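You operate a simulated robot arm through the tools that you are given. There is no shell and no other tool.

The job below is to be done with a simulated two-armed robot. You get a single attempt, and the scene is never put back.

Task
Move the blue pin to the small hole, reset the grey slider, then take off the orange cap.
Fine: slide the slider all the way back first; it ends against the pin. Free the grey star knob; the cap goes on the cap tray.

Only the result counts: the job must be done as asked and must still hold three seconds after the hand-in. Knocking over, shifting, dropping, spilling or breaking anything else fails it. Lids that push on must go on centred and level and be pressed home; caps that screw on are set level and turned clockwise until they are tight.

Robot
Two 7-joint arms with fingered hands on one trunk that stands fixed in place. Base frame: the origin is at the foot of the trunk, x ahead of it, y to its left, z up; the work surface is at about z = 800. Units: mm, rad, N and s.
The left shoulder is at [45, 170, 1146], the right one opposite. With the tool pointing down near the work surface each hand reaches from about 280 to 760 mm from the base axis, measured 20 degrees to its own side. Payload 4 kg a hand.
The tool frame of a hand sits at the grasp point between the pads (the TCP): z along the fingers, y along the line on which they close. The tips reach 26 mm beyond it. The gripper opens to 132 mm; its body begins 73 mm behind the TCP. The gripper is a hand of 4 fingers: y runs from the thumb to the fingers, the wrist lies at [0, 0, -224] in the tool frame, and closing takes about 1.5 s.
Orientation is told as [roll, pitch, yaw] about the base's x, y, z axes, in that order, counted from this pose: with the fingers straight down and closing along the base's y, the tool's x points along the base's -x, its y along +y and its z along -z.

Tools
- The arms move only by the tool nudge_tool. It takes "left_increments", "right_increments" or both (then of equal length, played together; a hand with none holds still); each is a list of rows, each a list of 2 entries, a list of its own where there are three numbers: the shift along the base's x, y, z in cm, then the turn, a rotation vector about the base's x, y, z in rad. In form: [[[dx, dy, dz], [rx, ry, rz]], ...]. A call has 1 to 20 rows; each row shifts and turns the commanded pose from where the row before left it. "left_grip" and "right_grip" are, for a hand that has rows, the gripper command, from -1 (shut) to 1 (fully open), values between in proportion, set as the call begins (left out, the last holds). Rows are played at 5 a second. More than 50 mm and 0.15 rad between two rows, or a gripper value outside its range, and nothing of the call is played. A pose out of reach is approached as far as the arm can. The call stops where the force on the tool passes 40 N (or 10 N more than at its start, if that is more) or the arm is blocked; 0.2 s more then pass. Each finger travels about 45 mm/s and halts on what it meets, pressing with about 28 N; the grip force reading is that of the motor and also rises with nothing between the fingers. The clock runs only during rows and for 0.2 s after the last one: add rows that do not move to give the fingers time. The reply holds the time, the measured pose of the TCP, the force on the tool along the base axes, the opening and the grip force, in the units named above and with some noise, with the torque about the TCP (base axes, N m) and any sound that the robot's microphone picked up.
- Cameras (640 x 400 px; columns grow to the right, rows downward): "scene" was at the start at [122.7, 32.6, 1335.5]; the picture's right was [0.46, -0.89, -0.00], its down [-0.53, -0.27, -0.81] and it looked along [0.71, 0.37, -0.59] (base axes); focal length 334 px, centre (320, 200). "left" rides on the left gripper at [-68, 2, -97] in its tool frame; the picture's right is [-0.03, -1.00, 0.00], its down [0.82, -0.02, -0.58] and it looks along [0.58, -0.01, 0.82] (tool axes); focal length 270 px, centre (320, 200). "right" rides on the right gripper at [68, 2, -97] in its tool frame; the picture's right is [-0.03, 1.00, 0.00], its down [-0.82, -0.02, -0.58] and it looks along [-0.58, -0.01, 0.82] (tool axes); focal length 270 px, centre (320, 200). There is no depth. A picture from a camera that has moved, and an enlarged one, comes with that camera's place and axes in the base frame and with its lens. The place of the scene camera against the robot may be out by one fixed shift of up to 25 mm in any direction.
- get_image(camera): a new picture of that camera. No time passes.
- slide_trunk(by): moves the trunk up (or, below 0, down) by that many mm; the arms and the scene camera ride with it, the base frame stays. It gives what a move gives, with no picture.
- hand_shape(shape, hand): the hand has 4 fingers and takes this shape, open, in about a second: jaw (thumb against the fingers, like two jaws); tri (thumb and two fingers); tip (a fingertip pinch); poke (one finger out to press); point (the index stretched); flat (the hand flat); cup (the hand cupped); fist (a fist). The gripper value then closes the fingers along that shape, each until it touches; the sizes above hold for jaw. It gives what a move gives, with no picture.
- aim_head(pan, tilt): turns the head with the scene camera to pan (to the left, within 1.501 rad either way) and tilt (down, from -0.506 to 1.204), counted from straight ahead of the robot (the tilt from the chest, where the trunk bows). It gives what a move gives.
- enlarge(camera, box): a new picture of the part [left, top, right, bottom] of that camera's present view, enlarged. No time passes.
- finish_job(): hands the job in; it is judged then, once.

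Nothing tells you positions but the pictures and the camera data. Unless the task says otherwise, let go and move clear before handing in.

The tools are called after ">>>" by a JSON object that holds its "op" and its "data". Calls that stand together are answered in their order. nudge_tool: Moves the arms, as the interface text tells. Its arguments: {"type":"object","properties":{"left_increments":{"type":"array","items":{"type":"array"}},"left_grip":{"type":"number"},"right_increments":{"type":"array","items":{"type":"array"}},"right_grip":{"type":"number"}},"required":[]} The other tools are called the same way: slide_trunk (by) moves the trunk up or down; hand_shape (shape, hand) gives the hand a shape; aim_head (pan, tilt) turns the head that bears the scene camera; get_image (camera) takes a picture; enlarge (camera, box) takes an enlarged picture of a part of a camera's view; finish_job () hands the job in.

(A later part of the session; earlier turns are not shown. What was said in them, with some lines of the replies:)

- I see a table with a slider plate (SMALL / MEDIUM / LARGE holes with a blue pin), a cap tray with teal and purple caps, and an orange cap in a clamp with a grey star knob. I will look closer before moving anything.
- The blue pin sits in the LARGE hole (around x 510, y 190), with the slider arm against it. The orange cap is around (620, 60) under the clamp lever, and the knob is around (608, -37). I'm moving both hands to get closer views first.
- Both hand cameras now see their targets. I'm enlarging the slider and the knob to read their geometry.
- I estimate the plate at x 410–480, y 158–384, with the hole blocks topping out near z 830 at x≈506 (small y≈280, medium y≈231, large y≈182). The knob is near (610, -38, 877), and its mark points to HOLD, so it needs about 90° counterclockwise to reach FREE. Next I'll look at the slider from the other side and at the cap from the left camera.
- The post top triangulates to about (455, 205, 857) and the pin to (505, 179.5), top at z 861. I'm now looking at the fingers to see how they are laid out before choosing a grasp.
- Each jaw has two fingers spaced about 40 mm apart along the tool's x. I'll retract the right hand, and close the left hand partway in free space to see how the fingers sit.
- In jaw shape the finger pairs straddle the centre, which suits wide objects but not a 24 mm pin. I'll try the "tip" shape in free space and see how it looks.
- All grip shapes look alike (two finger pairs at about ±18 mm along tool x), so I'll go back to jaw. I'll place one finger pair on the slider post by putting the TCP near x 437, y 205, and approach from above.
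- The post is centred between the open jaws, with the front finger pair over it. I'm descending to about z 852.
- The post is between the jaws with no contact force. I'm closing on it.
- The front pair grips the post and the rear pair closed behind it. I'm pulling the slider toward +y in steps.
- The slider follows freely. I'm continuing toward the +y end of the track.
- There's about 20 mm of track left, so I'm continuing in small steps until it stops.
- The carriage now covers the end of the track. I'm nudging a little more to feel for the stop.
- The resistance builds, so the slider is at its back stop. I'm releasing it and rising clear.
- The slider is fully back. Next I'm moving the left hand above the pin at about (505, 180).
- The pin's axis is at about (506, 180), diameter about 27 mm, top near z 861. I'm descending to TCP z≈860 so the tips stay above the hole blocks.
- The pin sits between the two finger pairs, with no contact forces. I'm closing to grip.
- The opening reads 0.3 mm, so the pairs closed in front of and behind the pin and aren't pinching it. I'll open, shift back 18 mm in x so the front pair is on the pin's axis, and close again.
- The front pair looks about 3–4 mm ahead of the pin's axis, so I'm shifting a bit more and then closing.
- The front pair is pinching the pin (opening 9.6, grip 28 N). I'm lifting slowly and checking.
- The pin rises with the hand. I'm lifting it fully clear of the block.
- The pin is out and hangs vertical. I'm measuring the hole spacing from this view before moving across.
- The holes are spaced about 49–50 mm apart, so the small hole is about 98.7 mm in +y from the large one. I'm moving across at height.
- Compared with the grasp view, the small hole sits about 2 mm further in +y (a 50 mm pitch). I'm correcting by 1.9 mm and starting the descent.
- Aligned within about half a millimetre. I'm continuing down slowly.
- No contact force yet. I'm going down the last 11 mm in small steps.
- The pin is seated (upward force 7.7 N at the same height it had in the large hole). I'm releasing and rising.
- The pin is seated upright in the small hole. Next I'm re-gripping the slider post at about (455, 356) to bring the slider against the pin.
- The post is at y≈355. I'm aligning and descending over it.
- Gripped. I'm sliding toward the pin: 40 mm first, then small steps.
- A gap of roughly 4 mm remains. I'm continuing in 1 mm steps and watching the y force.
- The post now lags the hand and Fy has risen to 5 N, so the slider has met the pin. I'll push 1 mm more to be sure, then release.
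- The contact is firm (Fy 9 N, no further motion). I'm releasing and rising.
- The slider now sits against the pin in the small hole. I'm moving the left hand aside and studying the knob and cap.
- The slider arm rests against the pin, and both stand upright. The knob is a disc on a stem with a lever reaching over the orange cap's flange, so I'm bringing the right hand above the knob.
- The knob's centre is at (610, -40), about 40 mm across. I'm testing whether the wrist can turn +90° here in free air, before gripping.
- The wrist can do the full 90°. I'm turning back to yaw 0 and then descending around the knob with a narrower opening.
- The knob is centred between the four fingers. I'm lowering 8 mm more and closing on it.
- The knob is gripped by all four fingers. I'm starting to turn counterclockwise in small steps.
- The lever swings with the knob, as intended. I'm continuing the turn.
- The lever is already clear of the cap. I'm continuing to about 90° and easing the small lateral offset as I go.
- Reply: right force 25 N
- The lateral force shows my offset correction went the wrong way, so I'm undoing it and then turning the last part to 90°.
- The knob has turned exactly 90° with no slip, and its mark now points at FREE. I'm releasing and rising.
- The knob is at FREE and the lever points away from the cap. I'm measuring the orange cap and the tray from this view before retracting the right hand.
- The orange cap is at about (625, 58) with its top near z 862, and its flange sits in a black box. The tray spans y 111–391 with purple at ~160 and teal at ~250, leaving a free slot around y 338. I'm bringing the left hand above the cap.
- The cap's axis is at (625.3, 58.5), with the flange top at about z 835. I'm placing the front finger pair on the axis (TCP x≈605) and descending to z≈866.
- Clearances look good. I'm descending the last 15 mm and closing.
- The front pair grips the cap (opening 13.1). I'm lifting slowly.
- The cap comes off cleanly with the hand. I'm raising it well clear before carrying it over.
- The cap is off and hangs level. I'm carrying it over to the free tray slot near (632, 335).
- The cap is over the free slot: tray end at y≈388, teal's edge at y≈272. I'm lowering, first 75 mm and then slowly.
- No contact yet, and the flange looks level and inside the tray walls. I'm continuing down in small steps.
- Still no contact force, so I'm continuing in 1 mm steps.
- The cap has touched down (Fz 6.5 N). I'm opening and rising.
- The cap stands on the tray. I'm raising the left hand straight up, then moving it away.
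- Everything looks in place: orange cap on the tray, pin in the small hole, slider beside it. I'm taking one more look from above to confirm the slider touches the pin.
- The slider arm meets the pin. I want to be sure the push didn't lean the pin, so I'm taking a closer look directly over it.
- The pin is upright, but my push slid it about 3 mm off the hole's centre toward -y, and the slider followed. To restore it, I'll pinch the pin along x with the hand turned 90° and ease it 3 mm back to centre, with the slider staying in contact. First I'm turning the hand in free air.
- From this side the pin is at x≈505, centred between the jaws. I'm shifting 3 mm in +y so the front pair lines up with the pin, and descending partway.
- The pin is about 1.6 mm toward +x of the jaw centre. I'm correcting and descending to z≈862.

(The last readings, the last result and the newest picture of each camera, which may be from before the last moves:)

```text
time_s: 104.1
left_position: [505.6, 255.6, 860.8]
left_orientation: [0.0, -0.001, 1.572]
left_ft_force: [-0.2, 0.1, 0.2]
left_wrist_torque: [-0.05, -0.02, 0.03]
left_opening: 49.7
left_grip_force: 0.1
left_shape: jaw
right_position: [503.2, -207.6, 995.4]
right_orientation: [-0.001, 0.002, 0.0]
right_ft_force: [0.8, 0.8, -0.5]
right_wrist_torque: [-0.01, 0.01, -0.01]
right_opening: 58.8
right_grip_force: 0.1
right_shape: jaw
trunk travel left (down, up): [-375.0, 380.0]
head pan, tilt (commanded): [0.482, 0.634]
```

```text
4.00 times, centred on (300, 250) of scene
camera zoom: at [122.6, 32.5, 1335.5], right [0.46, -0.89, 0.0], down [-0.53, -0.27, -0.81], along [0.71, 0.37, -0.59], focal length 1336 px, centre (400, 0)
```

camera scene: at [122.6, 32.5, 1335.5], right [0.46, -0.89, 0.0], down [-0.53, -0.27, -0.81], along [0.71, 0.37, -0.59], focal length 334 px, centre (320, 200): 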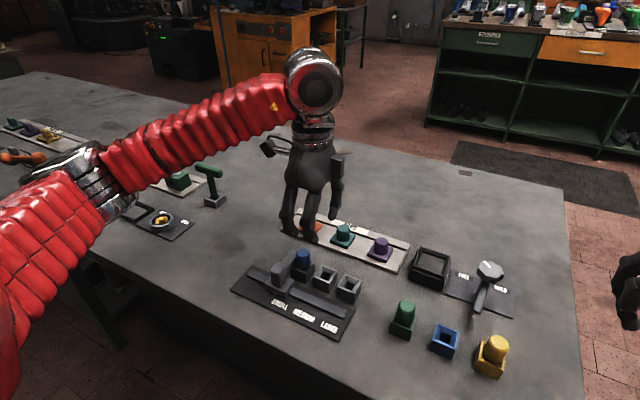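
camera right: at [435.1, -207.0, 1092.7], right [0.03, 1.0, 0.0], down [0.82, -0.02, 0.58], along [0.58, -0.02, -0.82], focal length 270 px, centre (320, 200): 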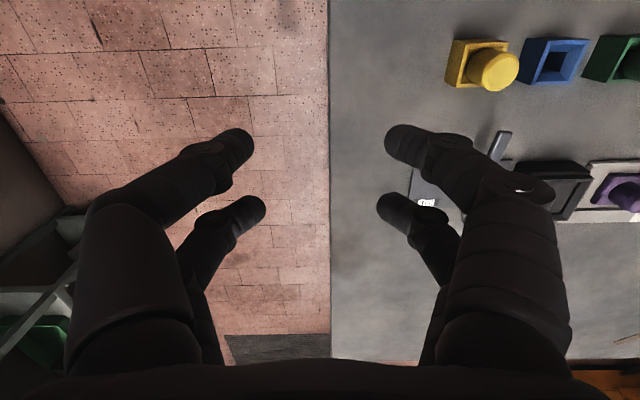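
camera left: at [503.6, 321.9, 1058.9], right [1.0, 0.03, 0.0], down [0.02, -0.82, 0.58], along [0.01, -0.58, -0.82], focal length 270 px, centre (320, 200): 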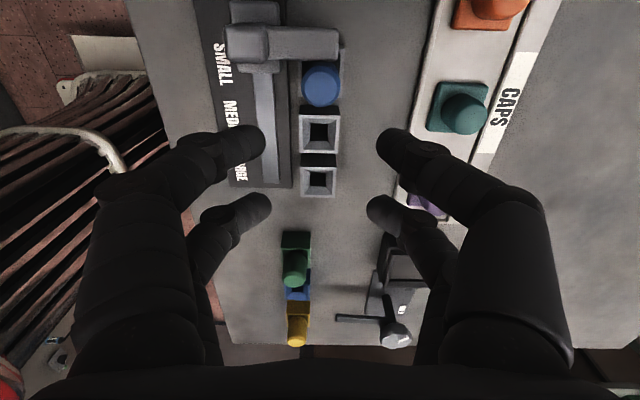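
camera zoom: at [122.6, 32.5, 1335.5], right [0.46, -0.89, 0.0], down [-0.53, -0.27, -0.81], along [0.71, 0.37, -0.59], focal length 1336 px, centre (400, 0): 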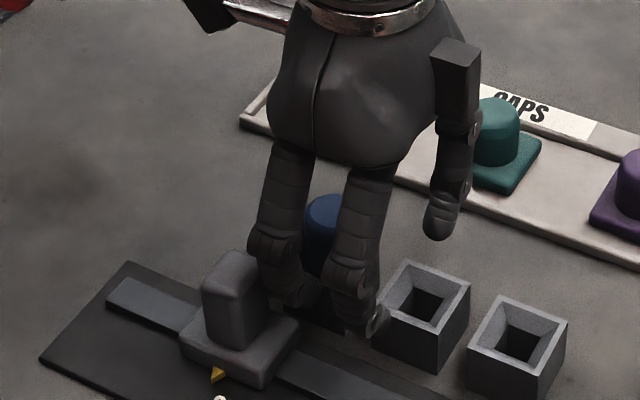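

Centred. I'm closing the fingers on the pin along x.

>>> {"op": "nudge_tool", "data": {"left_increments": [[[0, 0, 0], [0, 0, 0]], [[0, 0, 0], [0, 0, 0]], [[0, 0, 0], [0, 0, 0]], [[0, 0, 0], [0, 0, 0]], [[0, 0, 0], [0, 0, 0]], [[0, 0, 0], [0, 0, 0]]], "left_grip": -1}}

>>> {"op": "enlarge", "data": {"camera": "left", "box": [180, 60, 460, 240]}}

>>> {"op": "enlarge", "data": {"camera": "scene", "box": [240, 200, 360, 300]}}

```text
time_s: 105.5
left_position: [505.4, 256.9, 860.2]
left_orientation: [0.002, 0.0, 1.57]
left_ft_force: [0.1, -0.9, 0.6]
left_wrist_torque: [-0.05, -0.01, 0.01]
left_opening: 8.9
left_grip_force: 28.1
left_shape: jaw
right_position: [503.8, -208.8, 994.6]
right_orientation: [-0.001, 0.002, -0.003]
right_ft_force: [-0.4, 0.3, 0.5]
right_wrist_torque: [-0.02, -0.04, -0.01]
right_opening: 58.7
right_grip_force: 0.2
right_shape: jaw
trunk travel left (down, up): [-375.0, 380.0]
head pan, tilt (commanded): [0.482, 0.634]
```

```text
2.22 times, centred on (320, 150) of left
camera zoom: at [504.2, 324.7, 956.4], right [1.0, 0.02, 0.0], down [0.02, -0.82, 0.58], along [0.01, -0.58, -0.82], focal length 601 px, centre (320, 311)
```

zoom: 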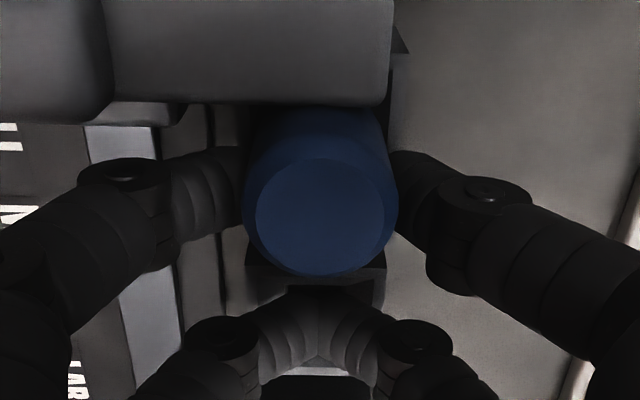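

```text
4.00 times, centred on (300, 250) of scene
camera zoom: at [122.7, 32.4, 1335.5], right [0.46, -0.89, 0.0], down [-0.53, -0.27, -0.81], along [0.71, 0.37, -0.59], focal length 1336 px, centre (400, 0)
```

zoom: 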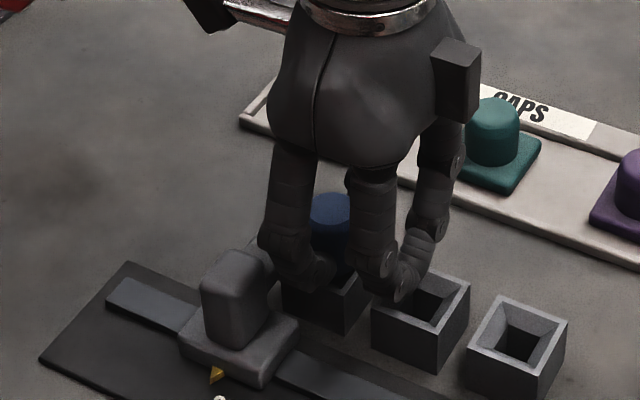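

The pin is gripped. I'm easing it about 2.8 mm toward +y, with the slider pushed along.

>>> {"op": "nudge_tool", "data": {"left_increments": [[[0, 0.1, 0], [0, 0, 0]], [[0, 0.1, 0], [0, 0, 0]], [[0, 0.08, 0], [0, 0, 0]], [[0, 0, 0], [0, 0, 0]]]}}

>>> {"op": "enlarge", "data": {"camera": "left", "box": [180, 60, 460, 240]}}

>>> {"op": "enlarge", "data": {"camera": "scene", "box": [240, 200, 360, 300]}}

```text
time_s: 106.5
left_position: [505.9, 259.3, 860.2]
left_orientation: [0.003, 0.0, 1.57]
left_ft_force: [-0.7, -1.9, -0.4]
left_wrist_torque: [0.01, -0.01, -0.01]
left_opening: 8.8
left_grip_force: 27.8
left_shape: jaw
right_position: [503.5, -207.4, 994.7]
right_orientation: [0.0, 0.001, -0.001]
right_ft_force: [-0.4, 0.2, -0.2]
right_wrist_torque: [0.0, 0.02, -0.01]
right_opening: 58.7
right_grip_force: 0.1
right_shape: jaw
trunk travel left (down, up): [-375.0, 380.0]
head pan, tilt (commanded): [0.482, 0.634]
```

```text
2.22 times, centred on (320, 150) of left
camera zoom: at [505.0, 327.7, 956.8], right [1.0, 0.03, 0.0], down [0.02, -0.82, 0.58], along [0.01, -0.58, -0.82], focal length 601 px, centre (320, 311)
```

zoom: 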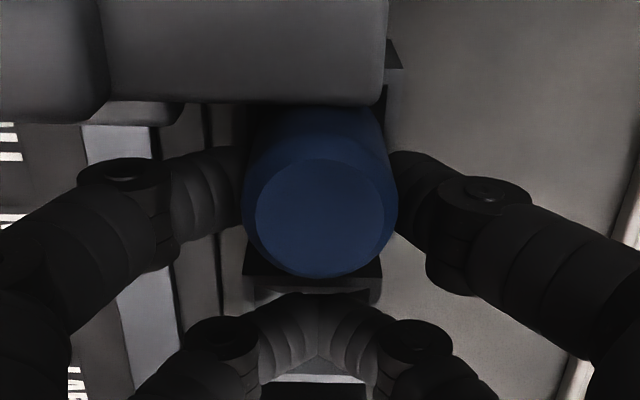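

```text
4.00 times, centred on (300, 250) of scene
camera zoom: at [122.6, 32.3, 1335.5], right [0.46, -0.89, 0.0], down [-0.53, -0.27, -0.81], along [0.71, 0.37, -0.59], focal length 1336 px, centre (400, 0)
```

zoom: 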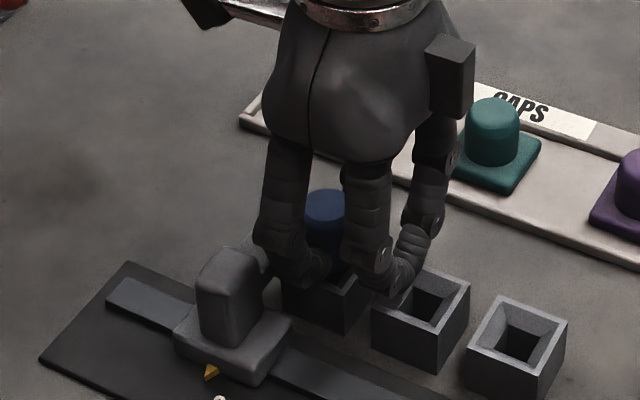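

The slider moved back with the pin and stays in contact. I'm releasing and rising.

>>> {"op": "nudge_tool", "data": {"left_increments": [[[0, 0, 0], [0, 0, 0]], [[0, 0, 0], [0, 0, 0]], [[0, 0, 0], [0, 0, 0]], [[0, 0, 0], [0, 0, 0]], [[0, 0, 0], [0, 0, 0]]], "left_grip": -0.25}}

>>> {"op": "nudge_tool", "data": {"left_increments": [[[0, 0, 1.5], [0, 0, 0]], [[0, 0, 3], [0, 0, 0]], [[0, 0, 3], [0, 0, 0]], [[0, 0, 3], [0, 0, 0]], [[0, 0, 0], [0, 0, 0]]]}}

>>> {"op": "nudge_tool", "data": {"left_increments": [[[0.47, 0.19, 0], [0, 0, -0.143]], [[0.47, 0.19, 0], [0, 0, -0.143]], [[0.47, 0.19, 0], [0, 0, -0.143]], [[0.47, 0.19, 0], [0, 0, -0.143]], [[0.47, 0.19, 0], [0, 0, -0.143]], [[0.47, 0.19, 0], [0, 0, -0.143]], [[0.47, 0.19, 0], [0, 0, -0.143]], [[0.47, 0.19, 0], [0, 0, -0.143]], [[0.47, 0.19, 0], [0, 0, -0.143]], [[0.47, 0.19, 0], [0, 0, -0.143]], [[0.47, 0.19, 0], [0, 0, -0.141]], [[0, 0, 0], [0, 0, 0]]], "left_grip": 1}}

>>> {"op": "enlarge", "data": {"camera": "left", "box": [270, 110, 370, 210]}}

>>> {"op": "get_image", "data": {"camera": "left"}}

>>> {"op": "enlarge", "data": {"camera": "scene", "box": [240, 220, 340, 310]}}

```text
time_s: 107.7
left_position: [506.6, 260.7, 860.2]
left_orientation: [0.001, 0.0, 1.571]
left_ft_force: [0.2, -0.4, 1.0]
left_wrist_torque: [-0.01, -0.02, 0.02]
left_opening: 49.0
left_grip_force: 0.0
left_shape: jaw
right_position: [502.8, -208.4, 995.4]
right_orientation: [-0.002, 0.001, -0.002]
right_ft_force: [0.4, -0.3, 0.6]
right_wrist_torque: [0.0, -0.01, -0.02]
right_opening: 58.9
right_grip_force: 0.0
right_shape: jaw
trunk travel left (down, up): [-375.0, 380.0]
head pan, tilt (commanded): [0.482, 0.634]
```

```text
time_s: 108.9
left_position: [508.4, 259.9, 965.5]
left_orientation: [-0.001, -0.001, 1.57]
left_ft_force: [1.1, 0.2, -0.3]
left_wrist_torque: [-0.02, 0.0, 0.03]
left_opening: 49.3
left_grip_force: 0.0
left_shape: jaw
right_position: [502.8, -209.5, 994.7]
right_orientation: [0.002, 0.004, -0.001]
right_ft_force: [-0.5, 0.1, -0.5]
right_wrist_torque: [0.01, 0.0, -0.01]
right_opening: 58.9
right_grip_force: 0.0
right_shape: jaw
trunk travel left (down, up): [-375.0, 380.0]
head pan, tilt (commanded): [0.482, 0.634]
```

```text
time_s: 111.5
left_position: [557.4, 278.8, 965.0]
left_orientation: [-0.001, 0.0, -0.002]
left_ft_force: [0.0, -0.3, 0.2]
left_wrist_torque: [0.01, 0.0, -0.01]
left_opening: 131.8
left_grip_force: 0.1
left_shape: jaw
right_position: [504.5, -208.4, 995.0]
right_orientation: [0.0, 0.003, -0.003]
right_ft_force: [0.5, -0.9, -0.1]
right_wrist_torque: [0.02, 0.02, 0.0]
right_opening: 59.1
right_grip_force: 0.0
right_shape: jaw
trunk travel left (down, up): [-375.0, 380.0]
head pan, tilt (commanded): [0.482, 0.634]
```

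```text
4.00 times, centred on (320, 160) of left
camera zoom: at [625.8, 281.5, 1061.4], right [0.02, -1.0, 0.0], down [-0.82, -0.02, 0.58], along [-0.58, -0.01, -0.82], focal length 1081 px, centre (320, 360)
```

zoom: 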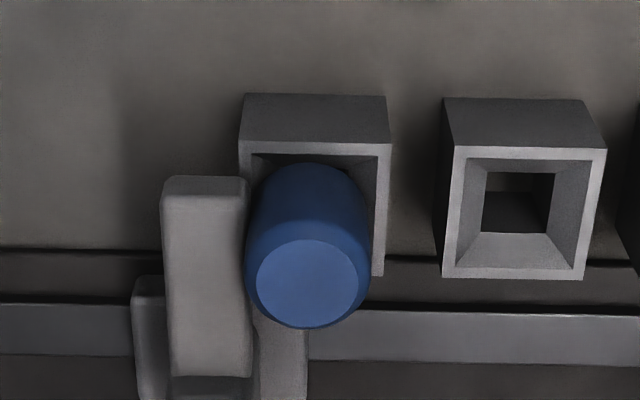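

```text
taken
camera left: at [625.8, 281.5, 1061.4], right [0.02, -1.0, 0.0], down [-0.82, -0.02, 0.58], along [-0.58, -0.01, -0.82], focal length 270 px, centre (320, 200)
```

left: 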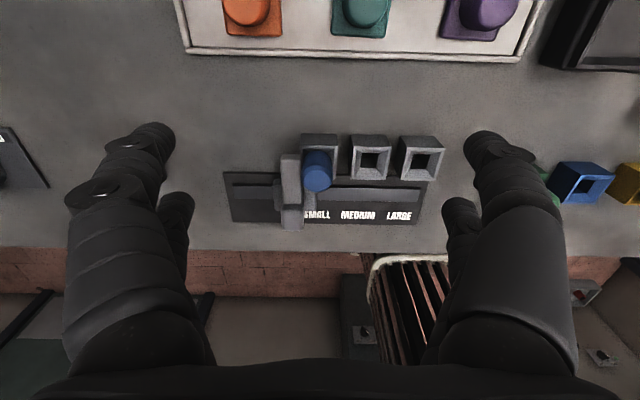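

```text
4.44 times, centred on (290, 265) of scene
camera zoom: at [122.6, 32.5, 1335.5], right [0.46, -0.89, 0.0], down [-0.53, -0.27, -0.81], along [0.71, 0.37, -0.59], focal length 1484 px, centre (453, -89)
```

zoom: 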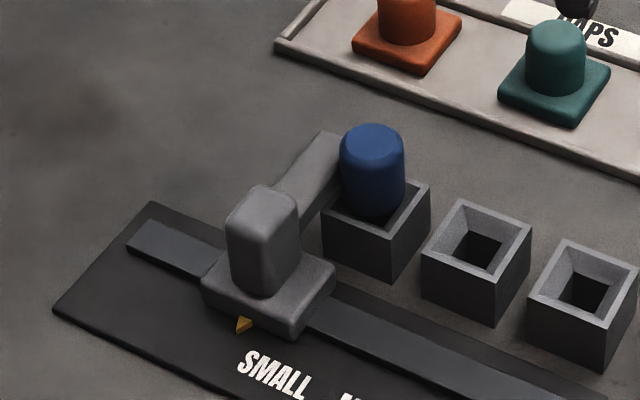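

The pin is now centred in the small hole (280.2 vs 280.1) with the slider touching it. I'm checking once more at high zoom for any lean.

>>> {"op": "enlarge", "data": {"camera": "scene", "box": [270, 235, 340, 295]}}

>>> {"op": "enlarge", "data": {"camera": "left", "box": [295, 120, 355, 200]}}

```text
6.67 times, centred on (305, 265) of scene
camera zoom: at [122.6, 32.5, 1335.5], right [0.46, -0.89, 0.0], down [-0.53, -0.27, -0.81], along [0.71, 0.37, -0.59], focal length 2226 px, centre (420, -233)
```

zoom: 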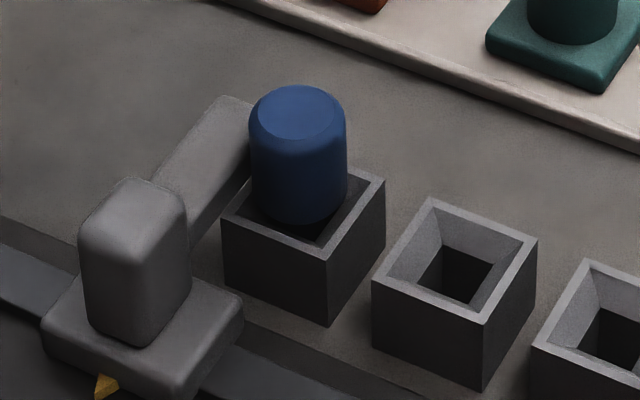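

```text
5.00 times, centred on (325, 160) of left
camera zoom: at [625.8, 281.5, 1061.4], right [0.02, -1.0, 0.0], down [-0.82, -0.02, 0.58], along [-0.58, -0.01, -0.82], focal length 1351 px, centre (295, 400)
```

zoom: 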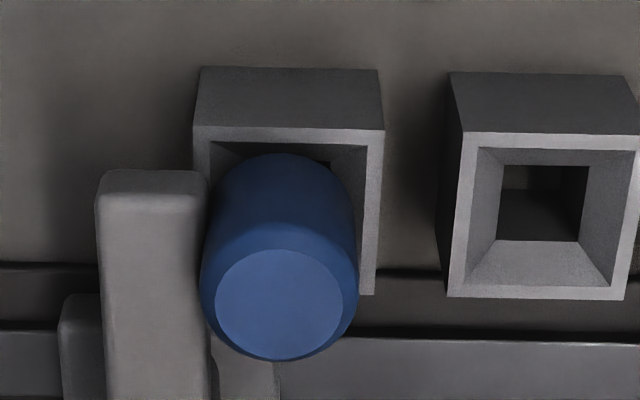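

The pin is vertical and centred within about 1 mm, with the slider arm touching it. I'm moving the left hand well clear and taking a final overall look.

>>> {"op": "nudge_tool", "data": {"left_increments": [[[0, 1, 3], [0, 0, 0]], [[-1, 3, 3], [0, 0, 0]], [[-1, 4, 2], [0, 0, 0]], [[-1, 4, 0], [0, 0, 0]], [[-1, 3, 0], [0, 0, 0]], [[0, 0, 0], [0, 0, 0]]]}}

>>> {"op": "get_image", "data": {"camera": "scene"}}

>>> {"op": "enlarge", "data": {"camera": "scene", "box": [230, 195, 530, 385]}}

>>> {"op": "enlarge", "data": {"camera": "scene", "box": [270, 195, 420, 290]}}

```text
time_s: 112.9
left_position: [522.6, 429.3, 1043.8]
left_orientation: [0.001, 0.003, 0.001]
left_ft_force: [0.6, -0.5, -0.3]
left_wrist_torque: [0.0, -0.01, 0.0]
left_opening: 131.9
left_grip_force: 0.0
left_shape: jaw
right_position: [504.3, -208.1, 995.2]
right_orientation: [0.0, 0.003, 0.0]
right_ft_force: [0.0, 0.0, 0.1]
right_wrist_torque: [0.03, -0.02, -0.02]
right_opening: 59.0
right_grip_force: 0.0
right_shape: jaw
trunk travel left (down, up): [-375.0, 380.0]
head pan, tilt (commanded): [0.482, 0.634]
```

```text
taken
camera scene: at [123.0, 32.3, 1335.4], right [0.46, -0.89, 0.0], down [-0.53, -0.27, -0.81], along [0.71, 0.37, -0.59], focal length 334 px, centre (320, 200)
```

scene: 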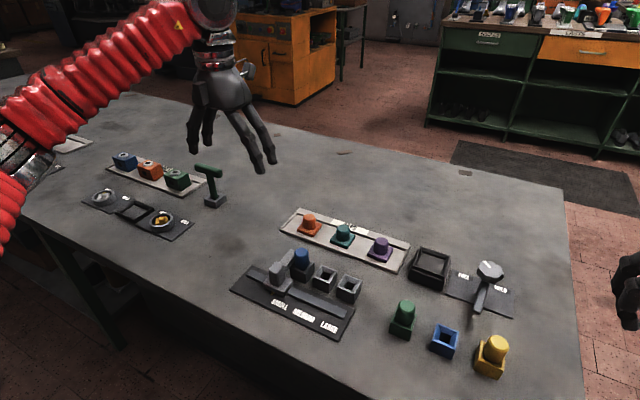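

```text
2.11 times, centred on (380, 290) of scene
camera zoom: at [123.0, 32.3, 1335.4], right [0.46, -0.89, 0.0], down [-0.53, -0.27, -0.81], along [0.71, 0.37, -0.59], focal length 703 px, centre (194, 10)
```

zoom: 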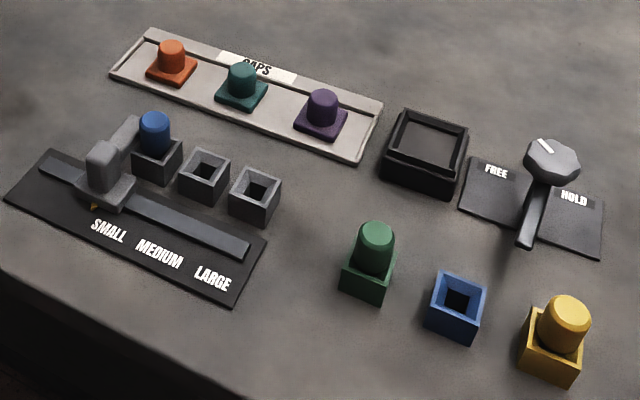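

```text
4.21 times, centred on (345, 242) of scene
camera zoom: at [123.0, 32.3, 1335.4], right [0.46, -0.89, 0.0], down [-0.53, -0.27, -0.81], along [0.71, 0.37, -0.59], focal length 1406 px, centre (215, 21)
```

zoom: 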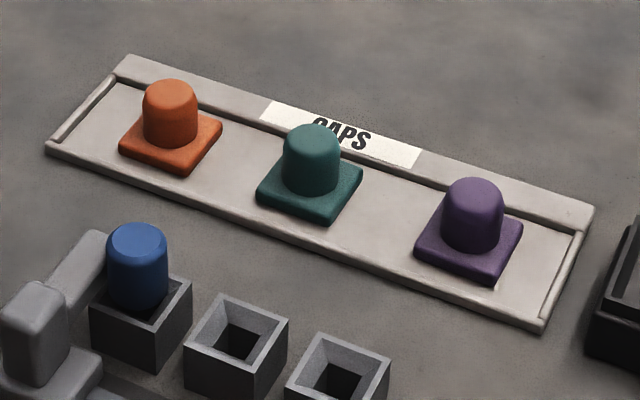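

All parts of the job are in place:
- The blue pin is upright in the small hole.
- The slider, after going all the way back, rests against the pin.
- The star knob points to FREE.
- The orange cap sits flat on the cap tray.

Both hands are clear, so I'm handing in.

>>> {"op": "finish_job", "data": {}}

```text
The job is handed in.
```

The job is done and handed in; I don't have the verdict yet.

- **Blue pin:** it stands upright in the small hole, centred to within about 1 mm.
- **Grey slider:** I slid it all the way back first, then brought it up against the pin. My first push moved the pin about 3 mm off centre. I corrected that by moving pin and slider back together, and they still look in contact.
- **Grey star knob:** I turned it 90° counterclockwise. Its mark points at FREE and the lever is clear of the cap.
- **Orange cap:** it came straight off and sits flat in the free slot of the cap tray, next to the teal cap.

The last pictures showed nothing else moved, and both hands were open and clear at hand-in.
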